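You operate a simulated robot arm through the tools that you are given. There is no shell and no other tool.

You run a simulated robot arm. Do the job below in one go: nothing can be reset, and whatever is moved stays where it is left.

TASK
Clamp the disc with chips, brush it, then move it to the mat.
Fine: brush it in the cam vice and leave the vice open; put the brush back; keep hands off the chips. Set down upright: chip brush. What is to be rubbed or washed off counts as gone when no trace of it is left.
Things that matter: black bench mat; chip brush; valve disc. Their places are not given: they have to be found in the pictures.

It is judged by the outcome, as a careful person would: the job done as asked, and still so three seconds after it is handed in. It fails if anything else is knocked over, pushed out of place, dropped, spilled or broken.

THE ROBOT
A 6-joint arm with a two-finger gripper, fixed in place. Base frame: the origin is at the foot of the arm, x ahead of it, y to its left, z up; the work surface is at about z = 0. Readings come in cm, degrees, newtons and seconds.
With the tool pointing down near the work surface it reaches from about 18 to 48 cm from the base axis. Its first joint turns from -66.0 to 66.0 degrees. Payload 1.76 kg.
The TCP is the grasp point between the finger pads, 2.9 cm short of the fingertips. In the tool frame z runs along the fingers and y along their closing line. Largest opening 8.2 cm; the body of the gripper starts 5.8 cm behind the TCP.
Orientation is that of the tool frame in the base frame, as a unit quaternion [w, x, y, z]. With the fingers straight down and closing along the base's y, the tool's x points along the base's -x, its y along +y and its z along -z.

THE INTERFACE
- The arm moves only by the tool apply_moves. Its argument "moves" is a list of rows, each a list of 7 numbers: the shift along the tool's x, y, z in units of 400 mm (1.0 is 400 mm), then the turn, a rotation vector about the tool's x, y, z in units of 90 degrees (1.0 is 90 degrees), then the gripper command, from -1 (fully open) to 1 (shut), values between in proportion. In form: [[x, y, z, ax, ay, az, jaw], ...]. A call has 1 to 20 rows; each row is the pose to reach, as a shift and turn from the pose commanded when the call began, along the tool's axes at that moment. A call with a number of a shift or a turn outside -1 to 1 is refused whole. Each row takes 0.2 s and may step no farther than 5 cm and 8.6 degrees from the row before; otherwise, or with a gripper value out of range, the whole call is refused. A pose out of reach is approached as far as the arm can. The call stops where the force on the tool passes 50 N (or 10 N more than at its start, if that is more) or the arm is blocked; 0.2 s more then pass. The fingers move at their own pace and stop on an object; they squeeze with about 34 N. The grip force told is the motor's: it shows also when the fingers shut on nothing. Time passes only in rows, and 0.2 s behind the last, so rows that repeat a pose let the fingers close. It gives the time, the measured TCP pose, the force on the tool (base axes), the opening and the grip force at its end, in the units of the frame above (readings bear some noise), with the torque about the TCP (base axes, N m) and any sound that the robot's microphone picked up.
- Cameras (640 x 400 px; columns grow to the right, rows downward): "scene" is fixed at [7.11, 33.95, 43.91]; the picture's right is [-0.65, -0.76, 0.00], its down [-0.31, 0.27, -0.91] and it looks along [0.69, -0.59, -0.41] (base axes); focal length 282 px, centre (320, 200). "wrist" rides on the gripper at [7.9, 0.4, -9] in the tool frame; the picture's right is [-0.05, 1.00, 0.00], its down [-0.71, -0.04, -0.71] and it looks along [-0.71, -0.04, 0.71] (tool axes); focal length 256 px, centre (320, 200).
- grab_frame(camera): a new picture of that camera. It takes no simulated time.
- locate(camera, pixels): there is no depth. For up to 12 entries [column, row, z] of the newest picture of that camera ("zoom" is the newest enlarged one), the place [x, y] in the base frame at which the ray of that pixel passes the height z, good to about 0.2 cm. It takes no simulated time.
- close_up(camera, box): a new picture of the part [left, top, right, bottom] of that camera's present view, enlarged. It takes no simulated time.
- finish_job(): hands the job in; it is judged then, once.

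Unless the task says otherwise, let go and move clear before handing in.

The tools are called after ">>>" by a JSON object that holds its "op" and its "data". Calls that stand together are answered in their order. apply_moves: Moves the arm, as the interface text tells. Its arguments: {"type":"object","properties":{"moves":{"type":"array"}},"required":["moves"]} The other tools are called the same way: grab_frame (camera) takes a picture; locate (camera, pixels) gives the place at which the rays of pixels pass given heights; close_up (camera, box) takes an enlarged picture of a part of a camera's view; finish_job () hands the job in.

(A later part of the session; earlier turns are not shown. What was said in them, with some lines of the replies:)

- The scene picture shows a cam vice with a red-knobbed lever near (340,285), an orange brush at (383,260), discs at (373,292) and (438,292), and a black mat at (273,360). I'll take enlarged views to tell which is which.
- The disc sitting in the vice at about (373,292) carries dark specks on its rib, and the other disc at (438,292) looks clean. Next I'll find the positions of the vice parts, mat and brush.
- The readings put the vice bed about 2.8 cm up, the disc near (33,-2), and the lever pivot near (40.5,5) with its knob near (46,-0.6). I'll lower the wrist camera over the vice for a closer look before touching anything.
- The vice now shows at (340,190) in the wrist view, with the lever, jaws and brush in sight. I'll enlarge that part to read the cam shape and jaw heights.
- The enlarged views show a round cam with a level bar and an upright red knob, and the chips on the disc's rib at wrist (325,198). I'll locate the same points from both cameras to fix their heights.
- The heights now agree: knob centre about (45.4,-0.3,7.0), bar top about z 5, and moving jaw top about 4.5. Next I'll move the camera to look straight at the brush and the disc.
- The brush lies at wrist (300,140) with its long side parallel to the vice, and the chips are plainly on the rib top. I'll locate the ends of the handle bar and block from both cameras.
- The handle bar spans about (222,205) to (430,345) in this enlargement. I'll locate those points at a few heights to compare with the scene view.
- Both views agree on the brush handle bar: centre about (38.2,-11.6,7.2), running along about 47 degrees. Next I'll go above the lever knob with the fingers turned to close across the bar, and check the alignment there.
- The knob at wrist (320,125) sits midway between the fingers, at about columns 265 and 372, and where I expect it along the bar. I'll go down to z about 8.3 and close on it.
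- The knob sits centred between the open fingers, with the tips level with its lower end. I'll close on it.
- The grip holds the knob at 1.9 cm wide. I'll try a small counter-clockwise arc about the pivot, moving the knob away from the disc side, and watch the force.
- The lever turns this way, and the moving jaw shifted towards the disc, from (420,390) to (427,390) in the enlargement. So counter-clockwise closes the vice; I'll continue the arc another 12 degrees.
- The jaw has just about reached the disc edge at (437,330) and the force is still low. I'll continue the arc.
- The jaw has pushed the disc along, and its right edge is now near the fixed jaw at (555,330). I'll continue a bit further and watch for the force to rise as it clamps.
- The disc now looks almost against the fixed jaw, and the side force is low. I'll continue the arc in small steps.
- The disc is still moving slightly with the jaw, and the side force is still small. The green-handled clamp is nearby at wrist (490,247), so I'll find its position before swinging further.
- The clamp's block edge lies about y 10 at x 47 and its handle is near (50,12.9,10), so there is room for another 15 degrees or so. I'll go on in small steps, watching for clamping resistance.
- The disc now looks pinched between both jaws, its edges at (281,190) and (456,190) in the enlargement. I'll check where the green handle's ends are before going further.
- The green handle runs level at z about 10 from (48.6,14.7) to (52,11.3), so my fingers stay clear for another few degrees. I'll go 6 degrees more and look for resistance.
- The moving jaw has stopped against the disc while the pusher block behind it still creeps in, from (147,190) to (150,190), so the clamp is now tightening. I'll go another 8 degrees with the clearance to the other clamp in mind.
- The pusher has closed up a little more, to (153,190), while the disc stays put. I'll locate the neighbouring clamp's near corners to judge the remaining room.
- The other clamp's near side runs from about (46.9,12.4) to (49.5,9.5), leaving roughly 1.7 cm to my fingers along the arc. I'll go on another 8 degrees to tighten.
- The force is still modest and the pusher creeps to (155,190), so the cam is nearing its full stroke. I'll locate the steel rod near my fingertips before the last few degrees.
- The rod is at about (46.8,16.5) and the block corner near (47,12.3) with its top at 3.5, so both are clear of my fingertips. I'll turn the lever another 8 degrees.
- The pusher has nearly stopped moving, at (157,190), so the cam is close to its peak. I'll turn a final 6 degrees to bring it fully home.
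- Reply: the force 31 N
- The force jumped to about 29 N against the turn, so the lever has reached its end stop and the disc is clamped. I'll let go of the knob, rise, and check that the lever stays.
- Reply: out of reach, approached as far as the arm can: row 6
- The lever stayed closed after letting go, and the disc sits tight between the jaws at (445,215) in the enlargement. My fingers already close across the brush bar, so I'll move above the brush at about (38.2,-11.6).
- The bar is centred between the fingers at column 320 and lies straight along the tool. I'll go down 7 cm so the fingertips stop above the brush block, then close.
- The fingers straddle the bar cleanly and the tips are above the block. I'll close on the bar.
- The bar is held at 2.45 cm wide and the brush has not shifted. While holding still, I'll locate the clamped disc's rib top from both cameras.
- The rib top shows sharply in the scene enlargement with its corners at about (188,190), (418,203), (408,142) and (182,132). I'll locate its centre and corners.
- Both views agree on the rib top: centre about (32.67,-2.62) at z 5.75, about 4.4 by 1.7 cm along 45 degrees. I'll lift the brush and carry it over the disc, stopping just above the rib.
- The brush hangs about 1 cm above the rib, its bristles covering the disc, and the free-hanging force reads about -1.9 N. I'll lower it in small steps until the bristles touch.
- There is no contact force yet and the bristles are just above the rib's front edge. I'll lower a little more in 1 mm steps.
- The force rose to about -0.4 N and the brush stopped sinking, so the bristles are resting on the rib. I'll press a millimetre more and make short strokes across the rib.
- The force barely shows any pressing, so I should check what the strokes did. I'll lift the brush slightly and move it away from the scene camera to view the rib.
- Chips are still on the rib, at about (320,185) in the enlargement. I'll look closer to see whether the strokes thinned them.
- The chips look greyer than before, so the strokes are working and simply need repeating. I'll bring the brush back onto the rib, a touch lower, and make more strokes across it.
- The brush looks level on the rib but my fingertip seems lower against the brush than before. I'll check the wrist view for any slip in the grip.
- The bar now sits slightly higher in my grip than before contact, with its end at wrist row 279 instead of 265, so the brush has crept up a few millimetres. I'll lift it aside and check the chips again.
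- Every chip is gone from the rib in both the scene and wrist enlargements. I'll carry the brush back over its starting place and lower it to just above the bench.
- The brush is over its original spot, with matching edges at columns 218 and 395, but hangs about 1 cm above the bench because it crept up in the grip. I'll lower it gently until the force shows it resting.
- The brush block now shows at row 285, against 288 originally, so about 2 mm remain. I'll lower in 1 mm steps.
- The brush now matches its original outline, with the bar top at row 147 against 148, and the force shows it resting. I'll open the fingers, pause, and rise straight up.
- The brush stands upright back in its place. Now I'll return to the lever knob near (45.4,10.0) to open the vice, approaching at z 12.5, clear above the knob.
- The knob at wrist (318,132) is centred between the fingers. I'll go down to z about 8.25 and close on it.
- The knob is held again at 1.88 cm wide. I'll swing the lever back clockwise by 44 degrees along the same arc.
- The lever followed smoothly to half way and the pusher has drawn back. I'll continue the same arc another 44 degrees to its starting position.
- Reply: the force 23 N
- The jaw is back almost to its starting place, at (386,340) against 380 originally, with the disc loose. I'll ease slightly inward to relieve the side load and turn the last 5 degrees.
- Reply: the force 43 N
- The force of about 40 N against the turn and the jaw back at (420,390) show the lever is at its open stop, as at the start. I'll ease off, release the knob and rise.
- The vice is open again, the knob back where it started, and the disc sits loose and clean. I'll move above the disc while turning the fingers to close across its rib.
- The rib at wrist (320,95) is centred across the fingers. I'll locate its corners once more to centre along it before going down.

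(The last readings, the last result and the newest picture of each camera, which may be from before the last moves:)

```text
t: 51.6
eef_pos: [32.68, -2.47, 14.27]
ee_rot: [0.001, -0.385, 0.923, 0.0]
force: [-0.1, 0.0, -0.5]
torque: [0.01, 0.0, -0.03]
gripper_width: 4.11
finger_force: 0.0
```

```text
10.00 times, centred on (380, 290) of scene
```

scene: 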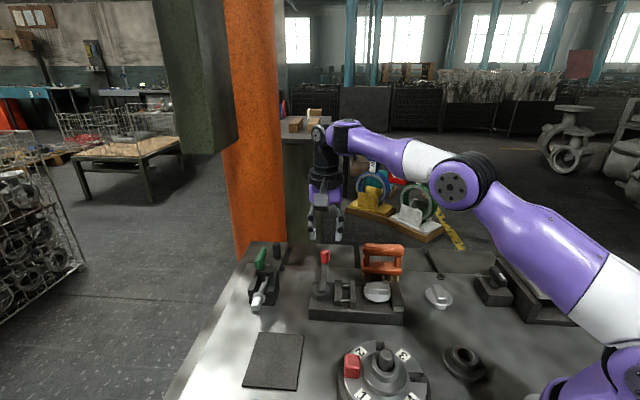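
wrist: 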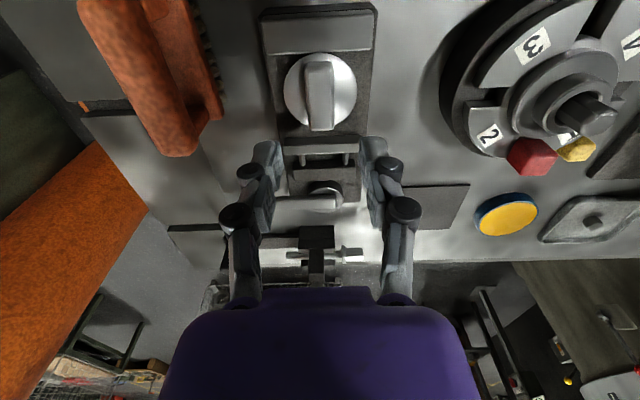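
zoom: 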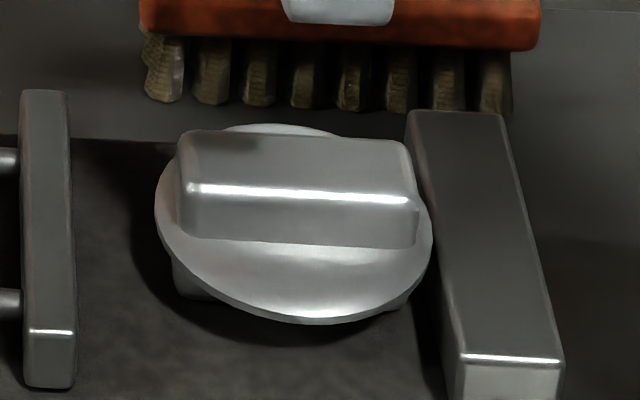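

The rib centre comes out at about (32.6,-2.75). I'll shift by a few millimetres and go down until the fingertips are just above the flange.

>>> {"op": "apply_moves", "data": {"moves": [[0.0065, -0.003, 0.04, 0, 0, 0, 0], [0.0065, -0.003, 0.09, 0, 0, 0, 0], [0.0065, -0.003, 0.13, 0, 0, 0, 0], [0.0065, -0.003, 0.152, 0, 0, 0, 0], [0.0065, -0.003, 0.162, 0, 0, 0, 0], [0.0065, -0.003, 0.162, 0, 0, 0, 0]]}}

>>> {"op": "close_up", "data": {"camera": "scene", "box": [350, 250, 410, 310]}}

>>> {"op": "grab_frame", "data": {"camera": "wrist"}}

```text
t: 53.0
eef_pos: [32.56, -2.94, 7.95]
ee_rot: [0.0, -0.385, 0.923, 0.0]
force: [-0.3, -0.5, 0.6]
torque: [-0.04, 0.02, -0.02]
gripper_width: 4.12
finger_force: 0.0
```

```text
6.67 times, centred on (380, 280) of scene
```

zoom: 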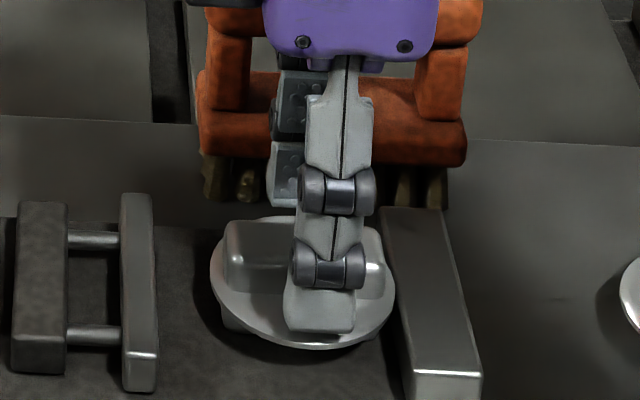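

```text
taken
```

wrist: 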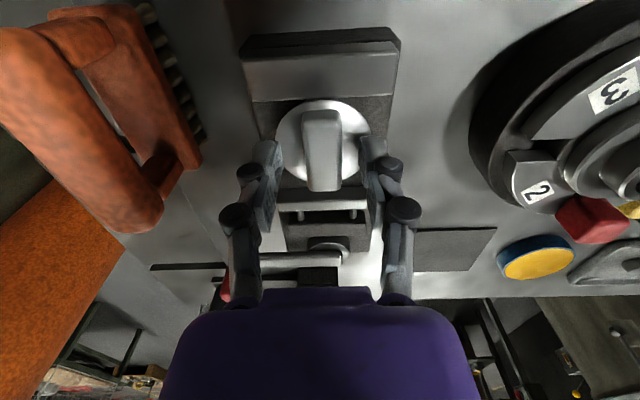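

The fingers straddle the rib with the tips still slightly above the flange. I'll lower about 2 mm more and close on the rib.

>>> {"op": "apply_moves", "data": {"moves": [[0, 0, 0.003, 0, 0, 0, 0], [0, 0, 0.006, 0, 0, 0, 0], [0, 0, 0.006, 0, 0, 0, 0.4], [0, 0, 0.006, 0, 0, 0, 1], [0, 0, 0.006, 0, 0, 0, 1], [0, 0, 0.006, 0, 0, 0, 1]]}}

>>> {"op": "close_up", "data": {"camera": "scene", "box": [350, 250, 410, 310]}}

```text
t: 54.4
eef_pos: [32.74, -2.87, 7.73]
ee_rot: [0.001, -0.384, 0.923, 0.0]
force: [0.2, 0.1, 5.0]
torque: [-0.05, 0.15, 0.04]
gripper_width: 1.92
finger_force: 33.9
```

```text
6.67 times, centred on (380, 280) of scene
```

zoom: 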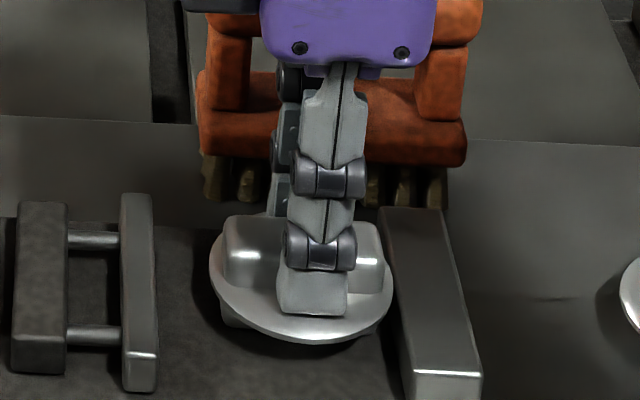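

The rib is gripped at 1.92 cm wide, with a light 5 N touch on the flange. I'll lift a couple of centimetres and check that the disc comes along.

>>> {"op": "apply_moves", "data": {"moves": [[0, 0, -0.01, 0, 0, 0, 1], [0, 0, -0.03, 0, 0, 0, 1], [0, 0, -0.06, 0, 0, 0, 1], [0, 0, -0.06, 0, 0, 0, 1]]}}

>>> {"op": "close_up", "data": {"camera": "scene", "box": [340, 230, 420, 310]}}

```text
t: 55.4
eef_pos: [32.73, -2.91, 10.02]
ee_rot: [0.002, -0.385, 0.923, 0.0]
force: [0.7, 0.0, 0.1]
torque: [0.0, 0.0, 0.01]
gripper_width: 0.0
finger_force: 29.0
```

```text
5.00 times, centred on (380, 270) of scene
```

zoom: 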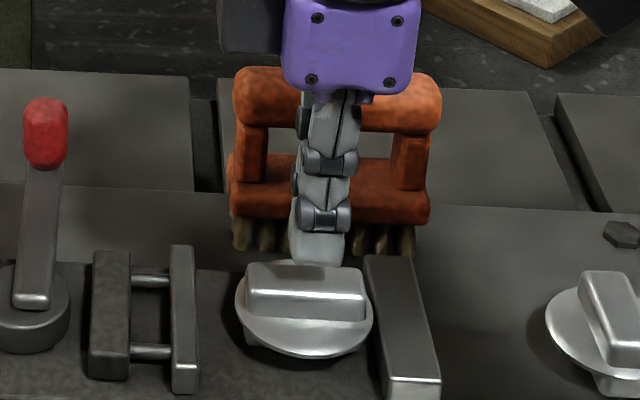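

The fingers slipped off the rib: they shut to 0, and the disc still sits in the vice at the same place. The rib is too short a hold, so I'll rise, open wide and take a fresh look to grip the disc by its flange rim instead.

>>> {"op": "apply_moves", "data": {"moves": [[0, 0, -0.06, 0, 0, 0, 1], [0, 0, -0.11, 0, 0, 0, 0], [0, 0, -0.11, 0, 0, 0, -1], [0, 0, -0.11, 0, 0, 0, -1], [0, 0, -0.11, 0, 0, 0, -1]]}}

>>> {"op": "grab_frame", "data": {"camera": "wrist"}}

>>> {"op": "close_up", "data": {"camera": "wrist", "box": [240, 30, 400, 150]}}

>>> {"op": "close_up", "data": {"camera": "scene", "box": [350, 270, 410, 310]}}

```text
t: 56.6
eef_pos: [32.74, -2.97, 14.39]
ee_rot: [0.0, -0.384, 0.923, 0.001]
force: [0.2, -0.7, -0.5]
torque: [-0.01, 0.0, 0.01]
gripper_width: 8.22
finger_force: 0.0
```

```text
taken
```

wrist: 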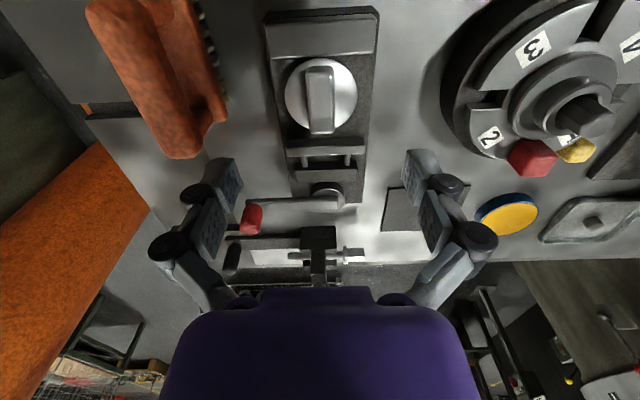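

```text
3.33 times, centred on (320, 90) of wrist
```

zoom: 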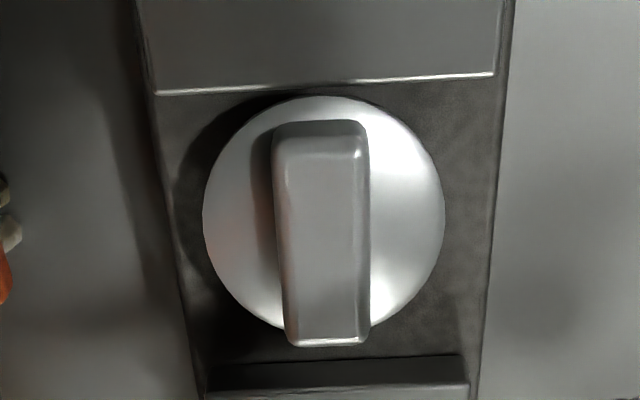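

```text
10.00 times, centred on (380, 290) of scene
```

zoom: 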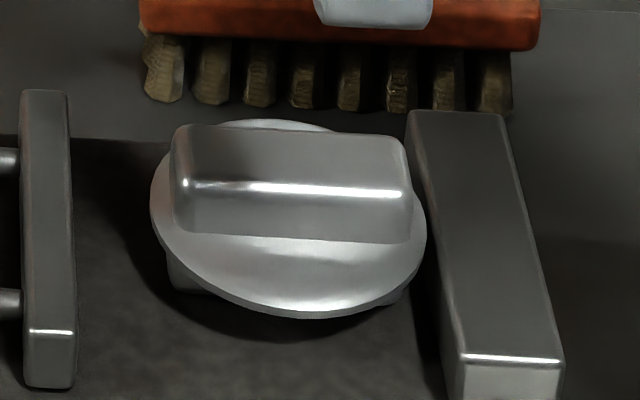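

The disc's flange circle shows clearly, centred near wrist (321,95). I'll locate the rim extremes and the bed edges to plan a rim grip.

>>> {"op": "locate", "data": {"camera": "wrist", "pixels": [[285, 94.6, 4.4], [357.6, 94.6, 4.4], [321.3, 58.8, 4.4], [321.3, 130.6, 4.4], [277.5, 105, 2.8], [372.6, 90, 2.8], [321.3, 94.6, 4.4]]}}

>>> {"op": "locate", "data": {"camera": "zoom", "pixels": [[150, 185, 4.4], [427, 232, 4.4], [290, 165, 5.75], [288, 315, 4.1], [270, 120, 4.5]]}}

```text
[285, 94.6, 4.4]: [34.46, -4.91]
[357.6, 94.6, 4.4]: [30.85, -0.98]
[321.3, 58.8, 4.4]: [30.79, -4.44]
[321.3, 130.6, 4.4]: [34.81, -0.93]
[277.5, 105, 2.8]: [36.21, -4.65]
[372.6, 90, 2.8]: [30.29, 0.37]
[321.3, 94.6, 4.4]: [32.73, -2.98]
```

```text
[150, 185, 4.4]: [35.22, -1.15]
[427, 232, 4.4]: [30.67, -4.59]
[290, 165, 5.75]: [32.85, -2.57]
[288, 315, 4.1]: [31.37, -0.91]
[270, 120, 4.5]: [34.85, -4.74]
```

The rim is 5.35 cm across, centred near (32.72,-2.82), right under the tool. I'll go down with the fingers fully open, stopping with the tips just above the vice bed.

>>> {"op": "apply_moves", "data": {"moves": [[-0.001, 0.002, 0.05, 0, 0, 0, -1], [-0.001, 0.002, 0.1, 0, 0, 0, -1], [-0.001, 0.002, 0.15, 0, 0, 0, -1], [-0.001, 0.002, 0.18, 0, 0, 0, -1], [-0.001, 0.002, 0.195, 0, 0, 0, -1], [-0.001, 0.002, 0.195, 0, 0, 0, -1]]}}

>>> {"op": "close_up", "data": {"camera": "scene", "box": [330, 235, 430, 325]}}

>>> {"op": "grab_frame", "data": {"camera": "wrist"}}

```text
t: 58.0
eef_pos: [32.64, -2.8, 6.8]
ee_rot: [0.002, -0.384, 0.923, 0.0]
force: [-0.3, 0.1, 0.3]
torque: [0.02, 0.02, 0.0]
gripper_width: 8.21
finger_force: 0.1
```

```text
4.44 times, centred on (380, 280) of scene
```

zoom: 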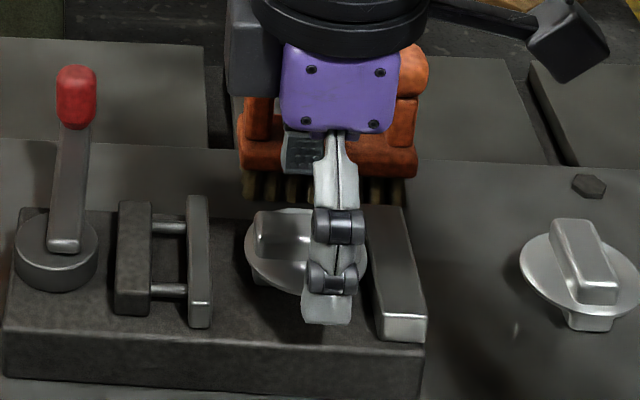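

```text
taken
```

wrist: 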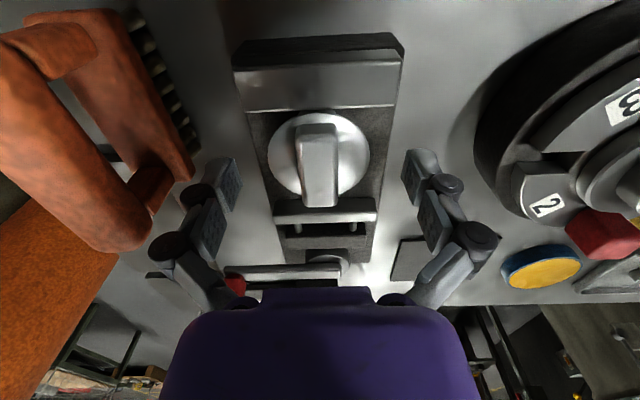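

The open fingers straddle the disc and stay clear of the brush and jaws. I'll lower the last 7 mm slowly, watching the force.

>>> {"op": "apply_moves", "data": {"moves": [[0, 0, 0.008, 0, 0, 0, -1], [0, 0, 0.015, 0, 0, 0, -1], [0, 0, 0.018, 0, 0, 0, -1], [0, 0, 0.018, 0, 0, 0, -1]]}}

>>> {"op": "close_up", "data": {"camera": "scene", "box": [350, 265, 420, 325]}}

```text
t: 59.0
eef_pos: [32.6, -2.78, 5.96]
ee_rot: [0.001, -0.384, 0.924, 0.0]
force: [0.3, -0.8, 0.3]
torque: [0.0, 0.01, -0.02]
gripper_width: 8.23
finger_force: 0.0
```

```text
6.67 times, centred on (385, 295) of scene
```

zoom: 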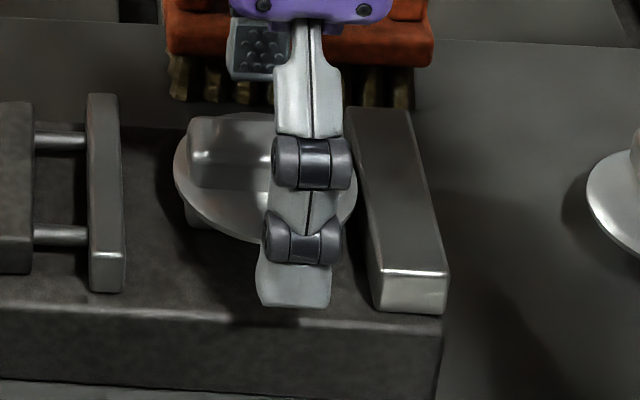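

The tips hover just above the bed with no contact force. I'll close on the flange rim.

>>> {"op": "apply_moves", "data": {"moves": [[0, 0, 0, 0, 0, 0, -0.6], [0, 0, 0, 0, 0, 0, -0.4], [0, 0, 0, 0, 0, 0, -0.3], [0, 0, 0, 0, 0, 0, 1], [0, 0, 0, 0, 0, 0, 1], [0, 0, 0, 0, 0, 0, 1]]}}

>>> {"op": "close_up", "data": {"camera": "scene", "box": [350, 265, 420, 325]}}

>>> {"op": "grab_frame", "data": {"camera": "wrist"}}

```text
t: 60.4
eef_pos: [32.58, -2.73, 6.01]
ee_rot: [0.001, -0.384, 0.923, 0.0]
force: [-1.6, 0.0, 7.1]
torque: [0.09, 0.07, 0.04]
gripper_width: 5.14
finger_force: 33.8
```

```text
6.67 times, centred on (385, 295) of scene
```

zoom: 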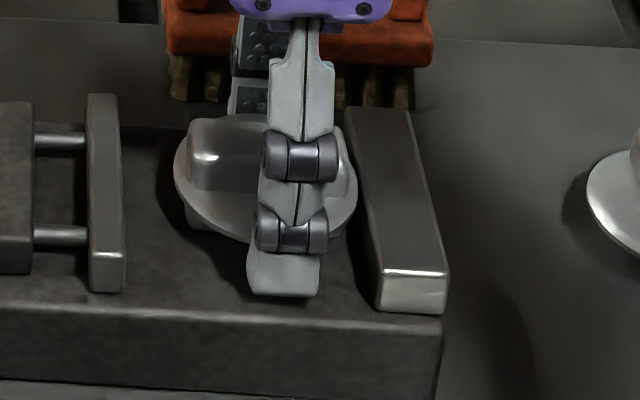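

```text
taken
```

wrist: 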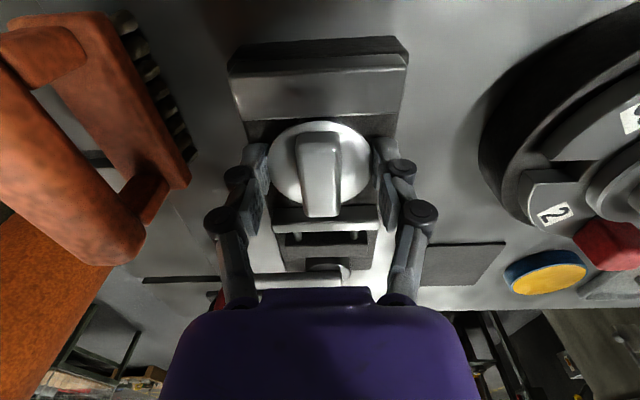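

The rim is gripped at 5.14 cm wide. I'll lift slowly by a centimetre and check that the grip holds.

>>> {"op": "apply_moves", "data": {"moves": [[0, 0, -0.004, 0, 0, 0, 1], [0, 0, -0.009, 0, 0, 0, 1], [0, 0, -0.015, 0, 0, 0, 1], [0, 0, -0.022, 0, 0, 0, 1], [0, 0, -0.03, 0, 0, 0, 1], [0, 0, -0.03, 0, 0, 0, 1]]}}

>>> {"op": "close_up", "data": {"camera": "scene", "box": [350, 265, 420, 325]}}

>>> {"op": "grab_frame", "data": {"camera": "wrist"}}

```text
t: 61.8
eef_pos: [32.68, -2.72, 7.1]
ee_rot: [0.001, -0.384, 0.923, 0.0]
force: [0.2, -0.1, -1.4]
torque: [0.0, 0.0, 0.01]
gripper_width: 5.13
finger_force: 34.2
```

```text
6.67 times, centred on (385, 295) of scene
```

zoom: 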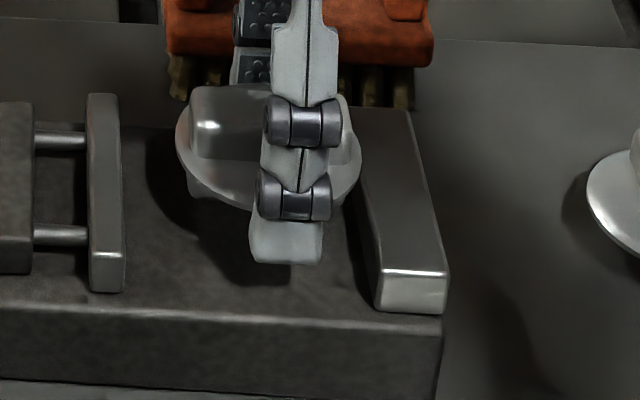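

```text
taken
```

wrist: 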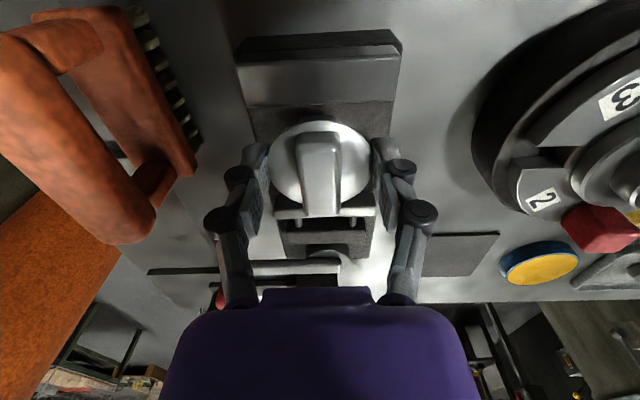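

The disc rises with the fingers and hangs level. I'll lift it to z 15 and carry it in gentle steps to above the mat centre near (36.5,18.75).

>>> {"op": "apply_moves", "data": {"moves": [[0, 0, -0.03, 0, 0, 0, 1], [0, 0, -0.07, 0, 0, 0, 1], [0, 0, -0.11, 0, 0, 0, 1], [0, 0, -0.15, 0, 0, 0, 1], [0, 0, -0.19, 0, 0, 0, 1], [-0.02, 0.014, -0.1975, 0, 0, 0, 1], [-0.06, 0.0415, -0.1975, 0, 0, 0, 1], [-0.105, 0.0727, -0.1975, 0, 0, 0, 1], [-0.15, 0.1038, -0.1975, 0, 0, 0, 1], [-0.195, 0.135, -0.1975, 0, 0, 0, 1], [-0.24, 0.1661, -0.1975, 0, 0, 0, 1], [-0.285, 0.1972, -0.1975, 0, 0, 0, 1], [-0.33, 0.2284, -0.1975, 0, 0, 0, 1], [-0.375, 0.2595, -0.1975, 0, 0, 0, 1], [-0.415, 0.2872, -0.1975, 0, 0, 0, 1], [-0.44, 0.3045, -0.1975, 0, 0, 0, 1], [-0.448, 0.31, -0.1975, 0, 0, 0, 1], [-0.448, 0.31, -0.1975, 0, 0, 0, 1]]}}

>>> {"op": "grab_frame", "data": {"camera": "scene"}}

>>> {"op": "grab_frame", "data": {"camera": "wrist"}}

```text
t: 65.6
eef_pos: [36.56, 18.59, 15.01]
ee_rot: [0.0, -0.384, 0.923, 0.0]
force: [-0.1, -0.1, -1.6]
torque: [-0.01, 0.01, -0.02]
gripper_width: 5.14
finger_force: 34.4
```

```text
taken
```

scene: 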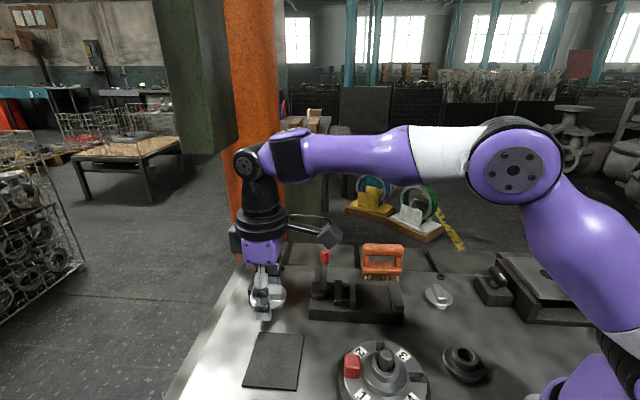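

```text
taken
```

wrist: 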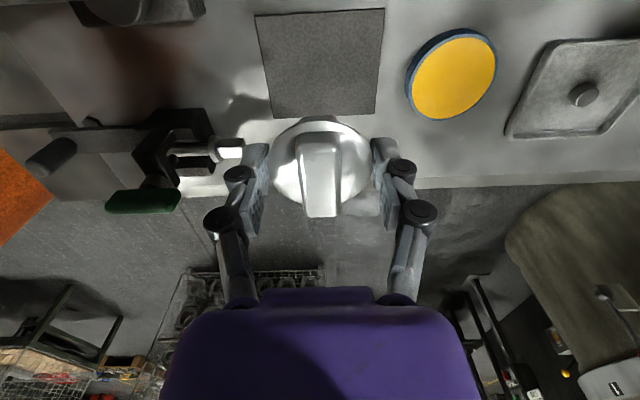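

The disc is still held at 5.14 cm wide and hangs over the mat area. I'll confirm the mat corners from this view before lowering.

>>> {"op": "locate", "data": {"camera": "wrist", "pixels": [[256, 14, 0.2], [383, 9, 0.2], [376, 113, 0.2], [273, 118, 0.2]]}}

>>> {"op": "locate", "data": {"camera": "scene", "pixels": [[257, 333, 0.2], [303, 334, 0.2], [297, 390, 0.2], [243, 387, 0.2]]}}

>>> {"op": "close_up", "data": {"camera": "scene", "box": [220, 240, 340, 400]}}

```text
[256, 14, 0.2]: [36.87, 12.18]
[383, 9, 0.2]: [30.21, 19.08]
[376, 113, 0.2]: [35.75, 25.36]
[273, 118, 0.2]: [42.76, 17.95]
```

```text
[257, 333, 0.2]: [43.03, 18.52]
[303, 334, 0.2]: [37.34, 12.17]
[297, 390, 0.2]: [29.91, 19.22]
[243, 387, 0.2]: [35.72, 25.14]
```

```text
2.50 times, centred on (280, 320) of scene
```

zoom: 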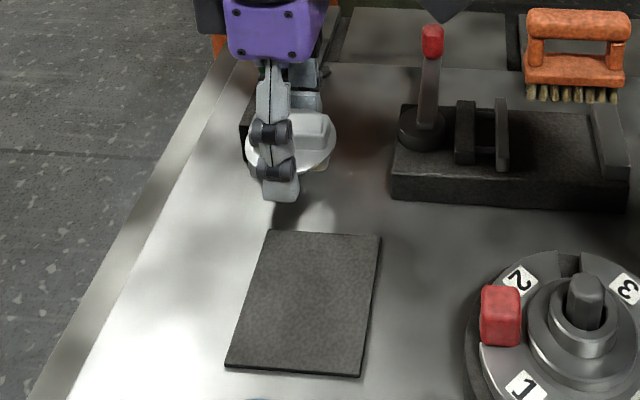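

The mat centre is about (36.45,18.7), right below the tool. I'll lower the disc in steps to just above the mat.

>>> {"op": "apply_moves", "data": {"moves": [[0, 0.001, 0.04, 0, 0, 0, 1], [0, 0.002, 0.09, 0, 0, 0, 1], [0, 0.002, 0.14, 0, 0, 0, 1], [0, 0.002, 0.19, 0, 0, 0, 1], [0, 0.002, 0.23, 0, 0, 0, 1], [0, 0.002, 0.255, 0, 0, 0, 1], [0, 0.002, 0.272, 0, 0, 0, 1], [0, 0.002, 0.272, 0, 0, 0, 1]]}}

>>> {"op": "close_up", "data": {"camera": "scene", "box": [220, 300, 340, 400]}}

```text
t: 67.4
eef_pos: [36.48, 18.78, 4.23]
ee_rot: [0.0, -0.384, 0.923, -0.001]
force: [0.2, 0.4, -1.1]
torque: [-0.01, 0.02, 0.01]
gripper_width: 5.15
finger_force: 34.1
```

```text
4.00 times, centred on (280, 350) of scene
```

zoom: 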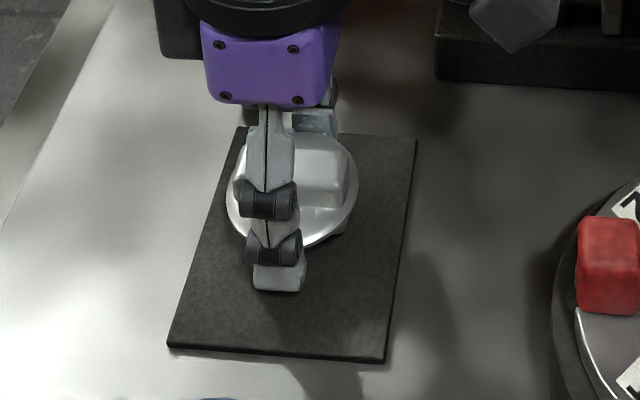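

The disc hangs just over the middle of the mat. I'll lower in small steps until it rests.

>>> {"op": "apply_moves", "data": {"moves": [[0, 0, 0.005, 0, 0, 0, 1], [0, 0, 0.01, 0, 0, 0, 1], [0, 0, 0.0125, 0, 0, 0, 1], [0, 0, 0.0125, 0, 0, 0, 1]]}}

>>> {"op": "close_up", "data": {"camera": "scene", "box": [240, 320, 320, 400]}}

```text
t: 68.4
eef_pos: [36.56, 18.71, 3.68]
ee_rot: [0.0, -0.384, 0.923, 0.0]
force: [-0.7, 0.2, -1.8]
torque: [0.01, -0.01, 0.0]
gripper_width: 5.12
finger_force: 33.8
```

```text
5.00 times, centred on (280, 360) of scene
```

zoom: 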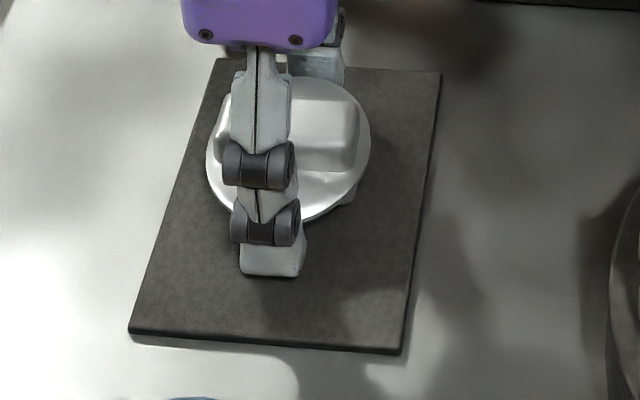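

The force is still -1.8 N, so the disc is not yet resting. I'll keep going down in 1 mm steps.

>>> {"op": "apply_moves", "data": {"moves": [[0, 0, 0.0025, 0, 0, 0, 1], [0, 0, 0.005, 0, 0, 0, 1], [0, 0, 0.005, 0, 0, 0, 1]]}}

>>> {"op": "close_up", "data": {"camera": "scene", "box": [240, 320, 320, 400]}}

```text
t: 69.2
eef_pos: [36.45, 18.65, 3.52]
ee_rot: [0.001, -0.384, 0.924, 0.0]
force: [-0.6, -0.1, -1.6]
torque: [0.0, 0.02, -0.03]
gripper_width: 5.13
finger_force: 34.2
```

```text
5.00 times, centred on (280, 360) of scene
```

zoom: 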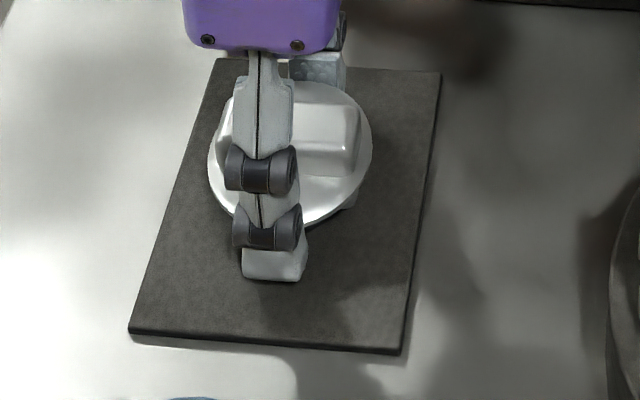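

Still no contact. I'll lower another 2 mm.

>>> {"op": "apply_moves", "data": {"moves": [[0, 0, 0.002, 0, 0, 0, 1], [0, 0, 0.004, 0, 0, 0, 1], [0, 0, 0.004, 0, 0, 0, 1]]}}

>>> {"op": "close_up", "data": {"camera": "scene", "box": [240, 320, 320, 400]}}

```text
t: 70.0
eef_pos: [36.48, 18.75, 3.41]
ee_rot: [0.001, -0.384, 0.923, 0.0]
force: [-0.1, -0.3, -1.1]
torque: [0.03, 0.03, 0.01]
gripper_width: 5.15
finger_force: 33.7
```

```text
5.00 times, centred on (280, 360) of scene
```

zoom: 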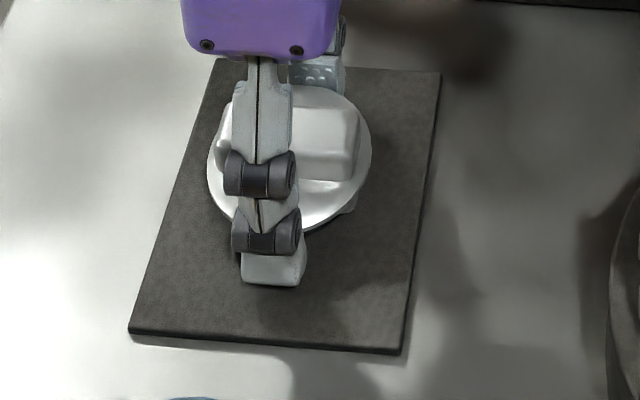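

The force reads -1.1 N, which is still unclear, and the disc has moved down with the hand. I'll lower another 2 mm.

>>> {"op": "apply_moves", "data": {"moves": [[0, 0, 0.002, 0, 0, 0, 1], [0, 0, 0.005, 0, 0, 0, 1], [0, 0, 0.005, 0, 0, 0, 1]]}}

>>> {"op": "close_up", "data": {"camera": "scene", "box": [240, 320, 320, 400]}}

```text
t: 70.8
eef_pos: [36.44, 18.64, 3.09]
ee_rot: [0.001, -0.386, 0.923, 0.001]
force: [-9.9, 9.6, 18.8]
torque: [0.25, 0.16, -0.01]
gripper_width: 5.17
finger_force: 33.9
```

```text
5.00 times, centred on (280, 360) of scene
```

zoom: 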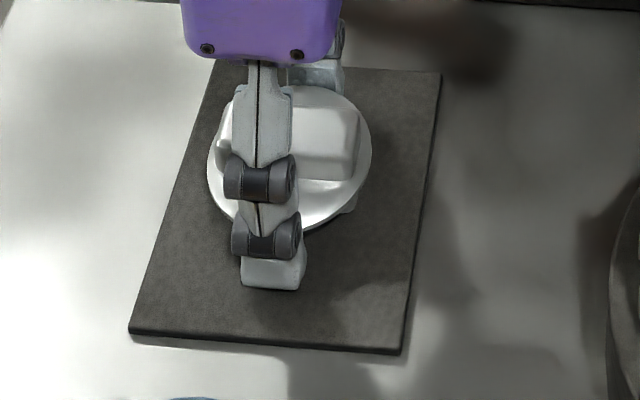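

The force jumped to 18.8 N upward, so the disc is down on the mat. I'll ease up about a millimetre to take off the load before letting go.

>>> {"op": "apply_moves", "data": {"moves": [[0, 0, -0.0015, 0, 0, 0, 1], [0, 0, -0.003, 0, 0, 0, 1], [0, 0, -0.003, 0, 0, 0, 1]]}}

```text
t: 71.6
eef_pos: [36.59, 18.47, 3.28]
ee_rot: [0.001, -0.382, 0.924, -0.001]
force: [2.3, -0.4, 0.5]
torque: [0.01, -0.12, -0.04]
gripper_width: 5.13
finger_force: 34.1
```

The load is down to about 0.5 N, with the disc resting on the mat. I'll open the fingers gently, pause, and rise straight up.

>>> {"op": "apply_moves", "data": {"moves": [[0, 0, -0.003, 0, 0, 0, -0.3], [0, 0, -0.003, 0, 0, 0, -0.45], [0, 0, -0.003, 0, 0, 0, -0.6], [0, 0, -0.003, 0, 0, 0, -0.6], [0, 0, -0.02, 0, 0, 0, -0.6], [0, 0, -0.06, 0, 0, 0, -0.6], [0, 0, -0.12, 0, 0, 0, -0.6], [0, 0, -0.2, 0, 0, 0, -0.6], [0, 0, -0.28, 0, 0, 0, -0.6]]}}

>>> {"op": "grab_frame", "data": {"camera": "scene"}}

>>> {"op": "close_up", "data": {"camera": "scene", "box": [230, 310, 330, 400]}}

>>> {"op": "grab_frame", "data": {"camera": "wrist"}}

```text
t: 73.6
eef_pos: [36.4, 18.55, 14.46]
ee_rot: [0.001, -0.384, 0.923, 0.0]
force: [0.2, 0.0, 0.1]
torque: [-0.02, -0.02, -0.03]
gripper_width: 6.58
finger_force: 0.1
```

```text
taken
```

scene: 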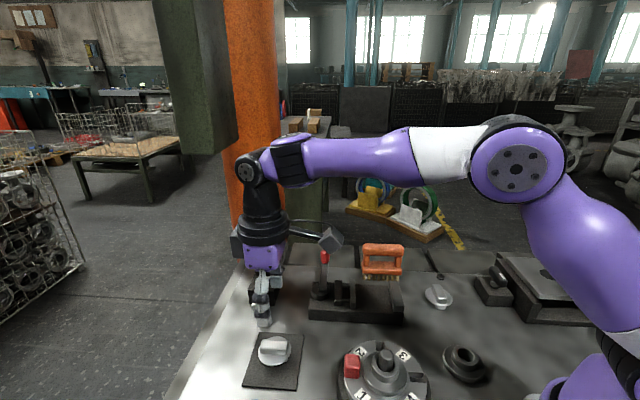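

```text
4.44 times, centred on (280, 355) of scene
```

zoom: 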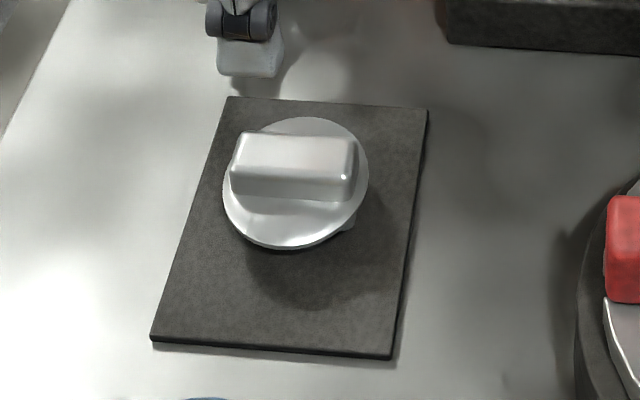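

```text
taken
```

wrist: 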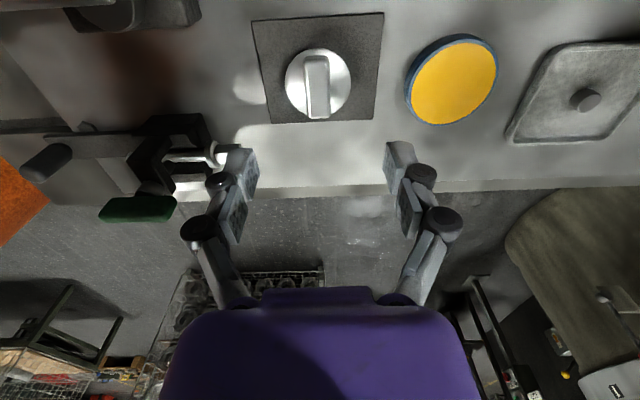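

The disc stands on the middle of the mat at scene (275,350), clean, and the mat has not moved. I'll move the arm clear and make a final check of everything.

>>> {"op": "apply_moves", "data": {"moves": [[0.02, -0.01, -0.06, 0, 0, 0, -0.6], [0.08, -0.035, -0.12, 0, 0, 0, -0.6], [0.15, -0.068, -0.18, 0, 0, 0, -0.6], [0.225, -0.1, -0.23, 0, 0, 0, -0.6], [0.3, -0.135, -0.28, 0, 0, 0, -0.6], [0.375, -0.17, -0.32, 0, 0, 0, -0.6], [0.4425, -0.1995, -0.35, 0, 0, 0, -0.6], [0.4425, -0.1995, -0.35, 0, 0, 0, -0.6]]}}

>>> {"op": "grab_frame", "data": {"camera": "scene"}}

>>> {"op": "close_up", "data": {"camera": "scene", "box": [230, 230, 430, 355]}}

>>> {"op": "close_up", "data": {"camera": "scene", "box": [245, 325, 305, 375]}}

>>> {"op": "grab_frame", "data": {"camera": "wrist"}}

```text
t: 75.4
eef_pos: [29.58, 0.53, 28.44]
ee_rot: [0.001, -0.385, 0.923, 0.0]
force: [0.1, -0.3, -0.5]
torque: [0.01, -0.01, 0.02]
gripper_width: 6.56
finger_force: 0.0
```

```text
taken
```

scene: 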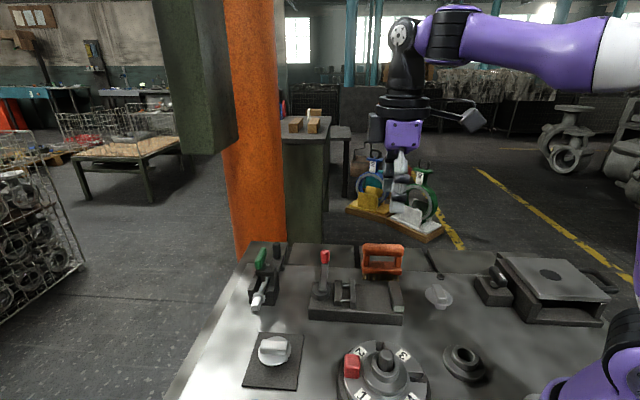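

```text
3.20 times, centred on (330, 292) of scene
```

zoom: 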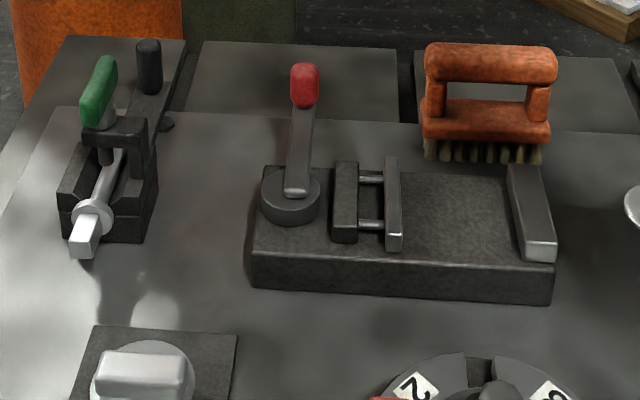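

```text
8.00 times, centred on (275, 350) of scene
```

zoom: 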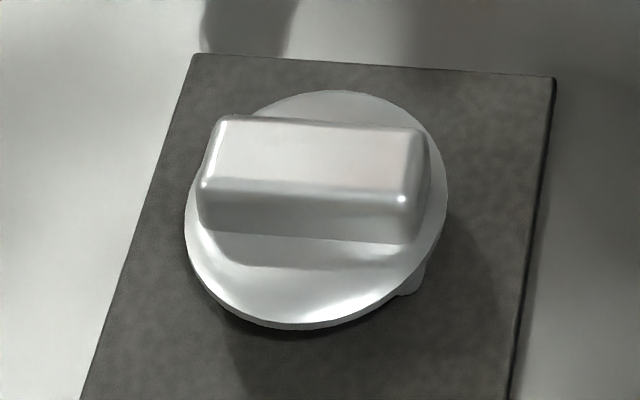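

```text
taken
```

wrist: 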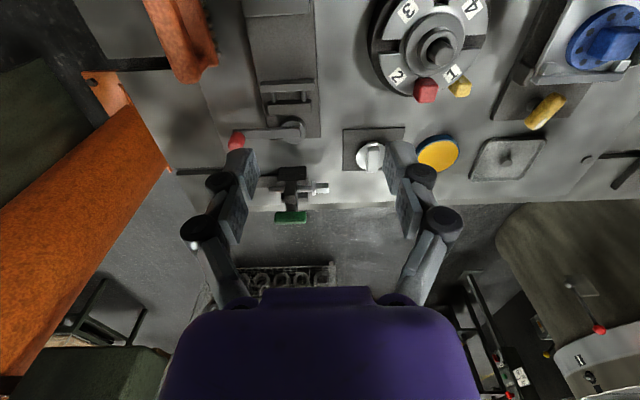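

The last pictures show the disc clean and standing on the mat (scene (275,350)). The lever is back at its open position, the brush is upright in its place, and everything else is where it was at the start. The arm is clear, so I'll hand the job in.

>>> {"op": "finish_job", "data": {}}

```text
The job is handed in.
```

The job is done and handed in: the valve disc is clean and standing on the middle of the black bench mat.

- **Clamping and brushing:** I clamped the disc in the cam vice with the lever turned to its stop. Two passes with the brush removed the chips, and close-ups from both cameras showed none left. Only the bristles touched the chips.
- **Brush:** it is back upright, within about 2–3 mm of where it started.
- **Vice:** I turned the lever back to its open stop, and it stays open.
- **A slip on the way:** my first try at lifting the disc by its rib slipped off. The disc stayed in the vice and was not dropped, and I then lifted it by the flange rim.

The final pictures show nothing else on the bench knocked over or moved.
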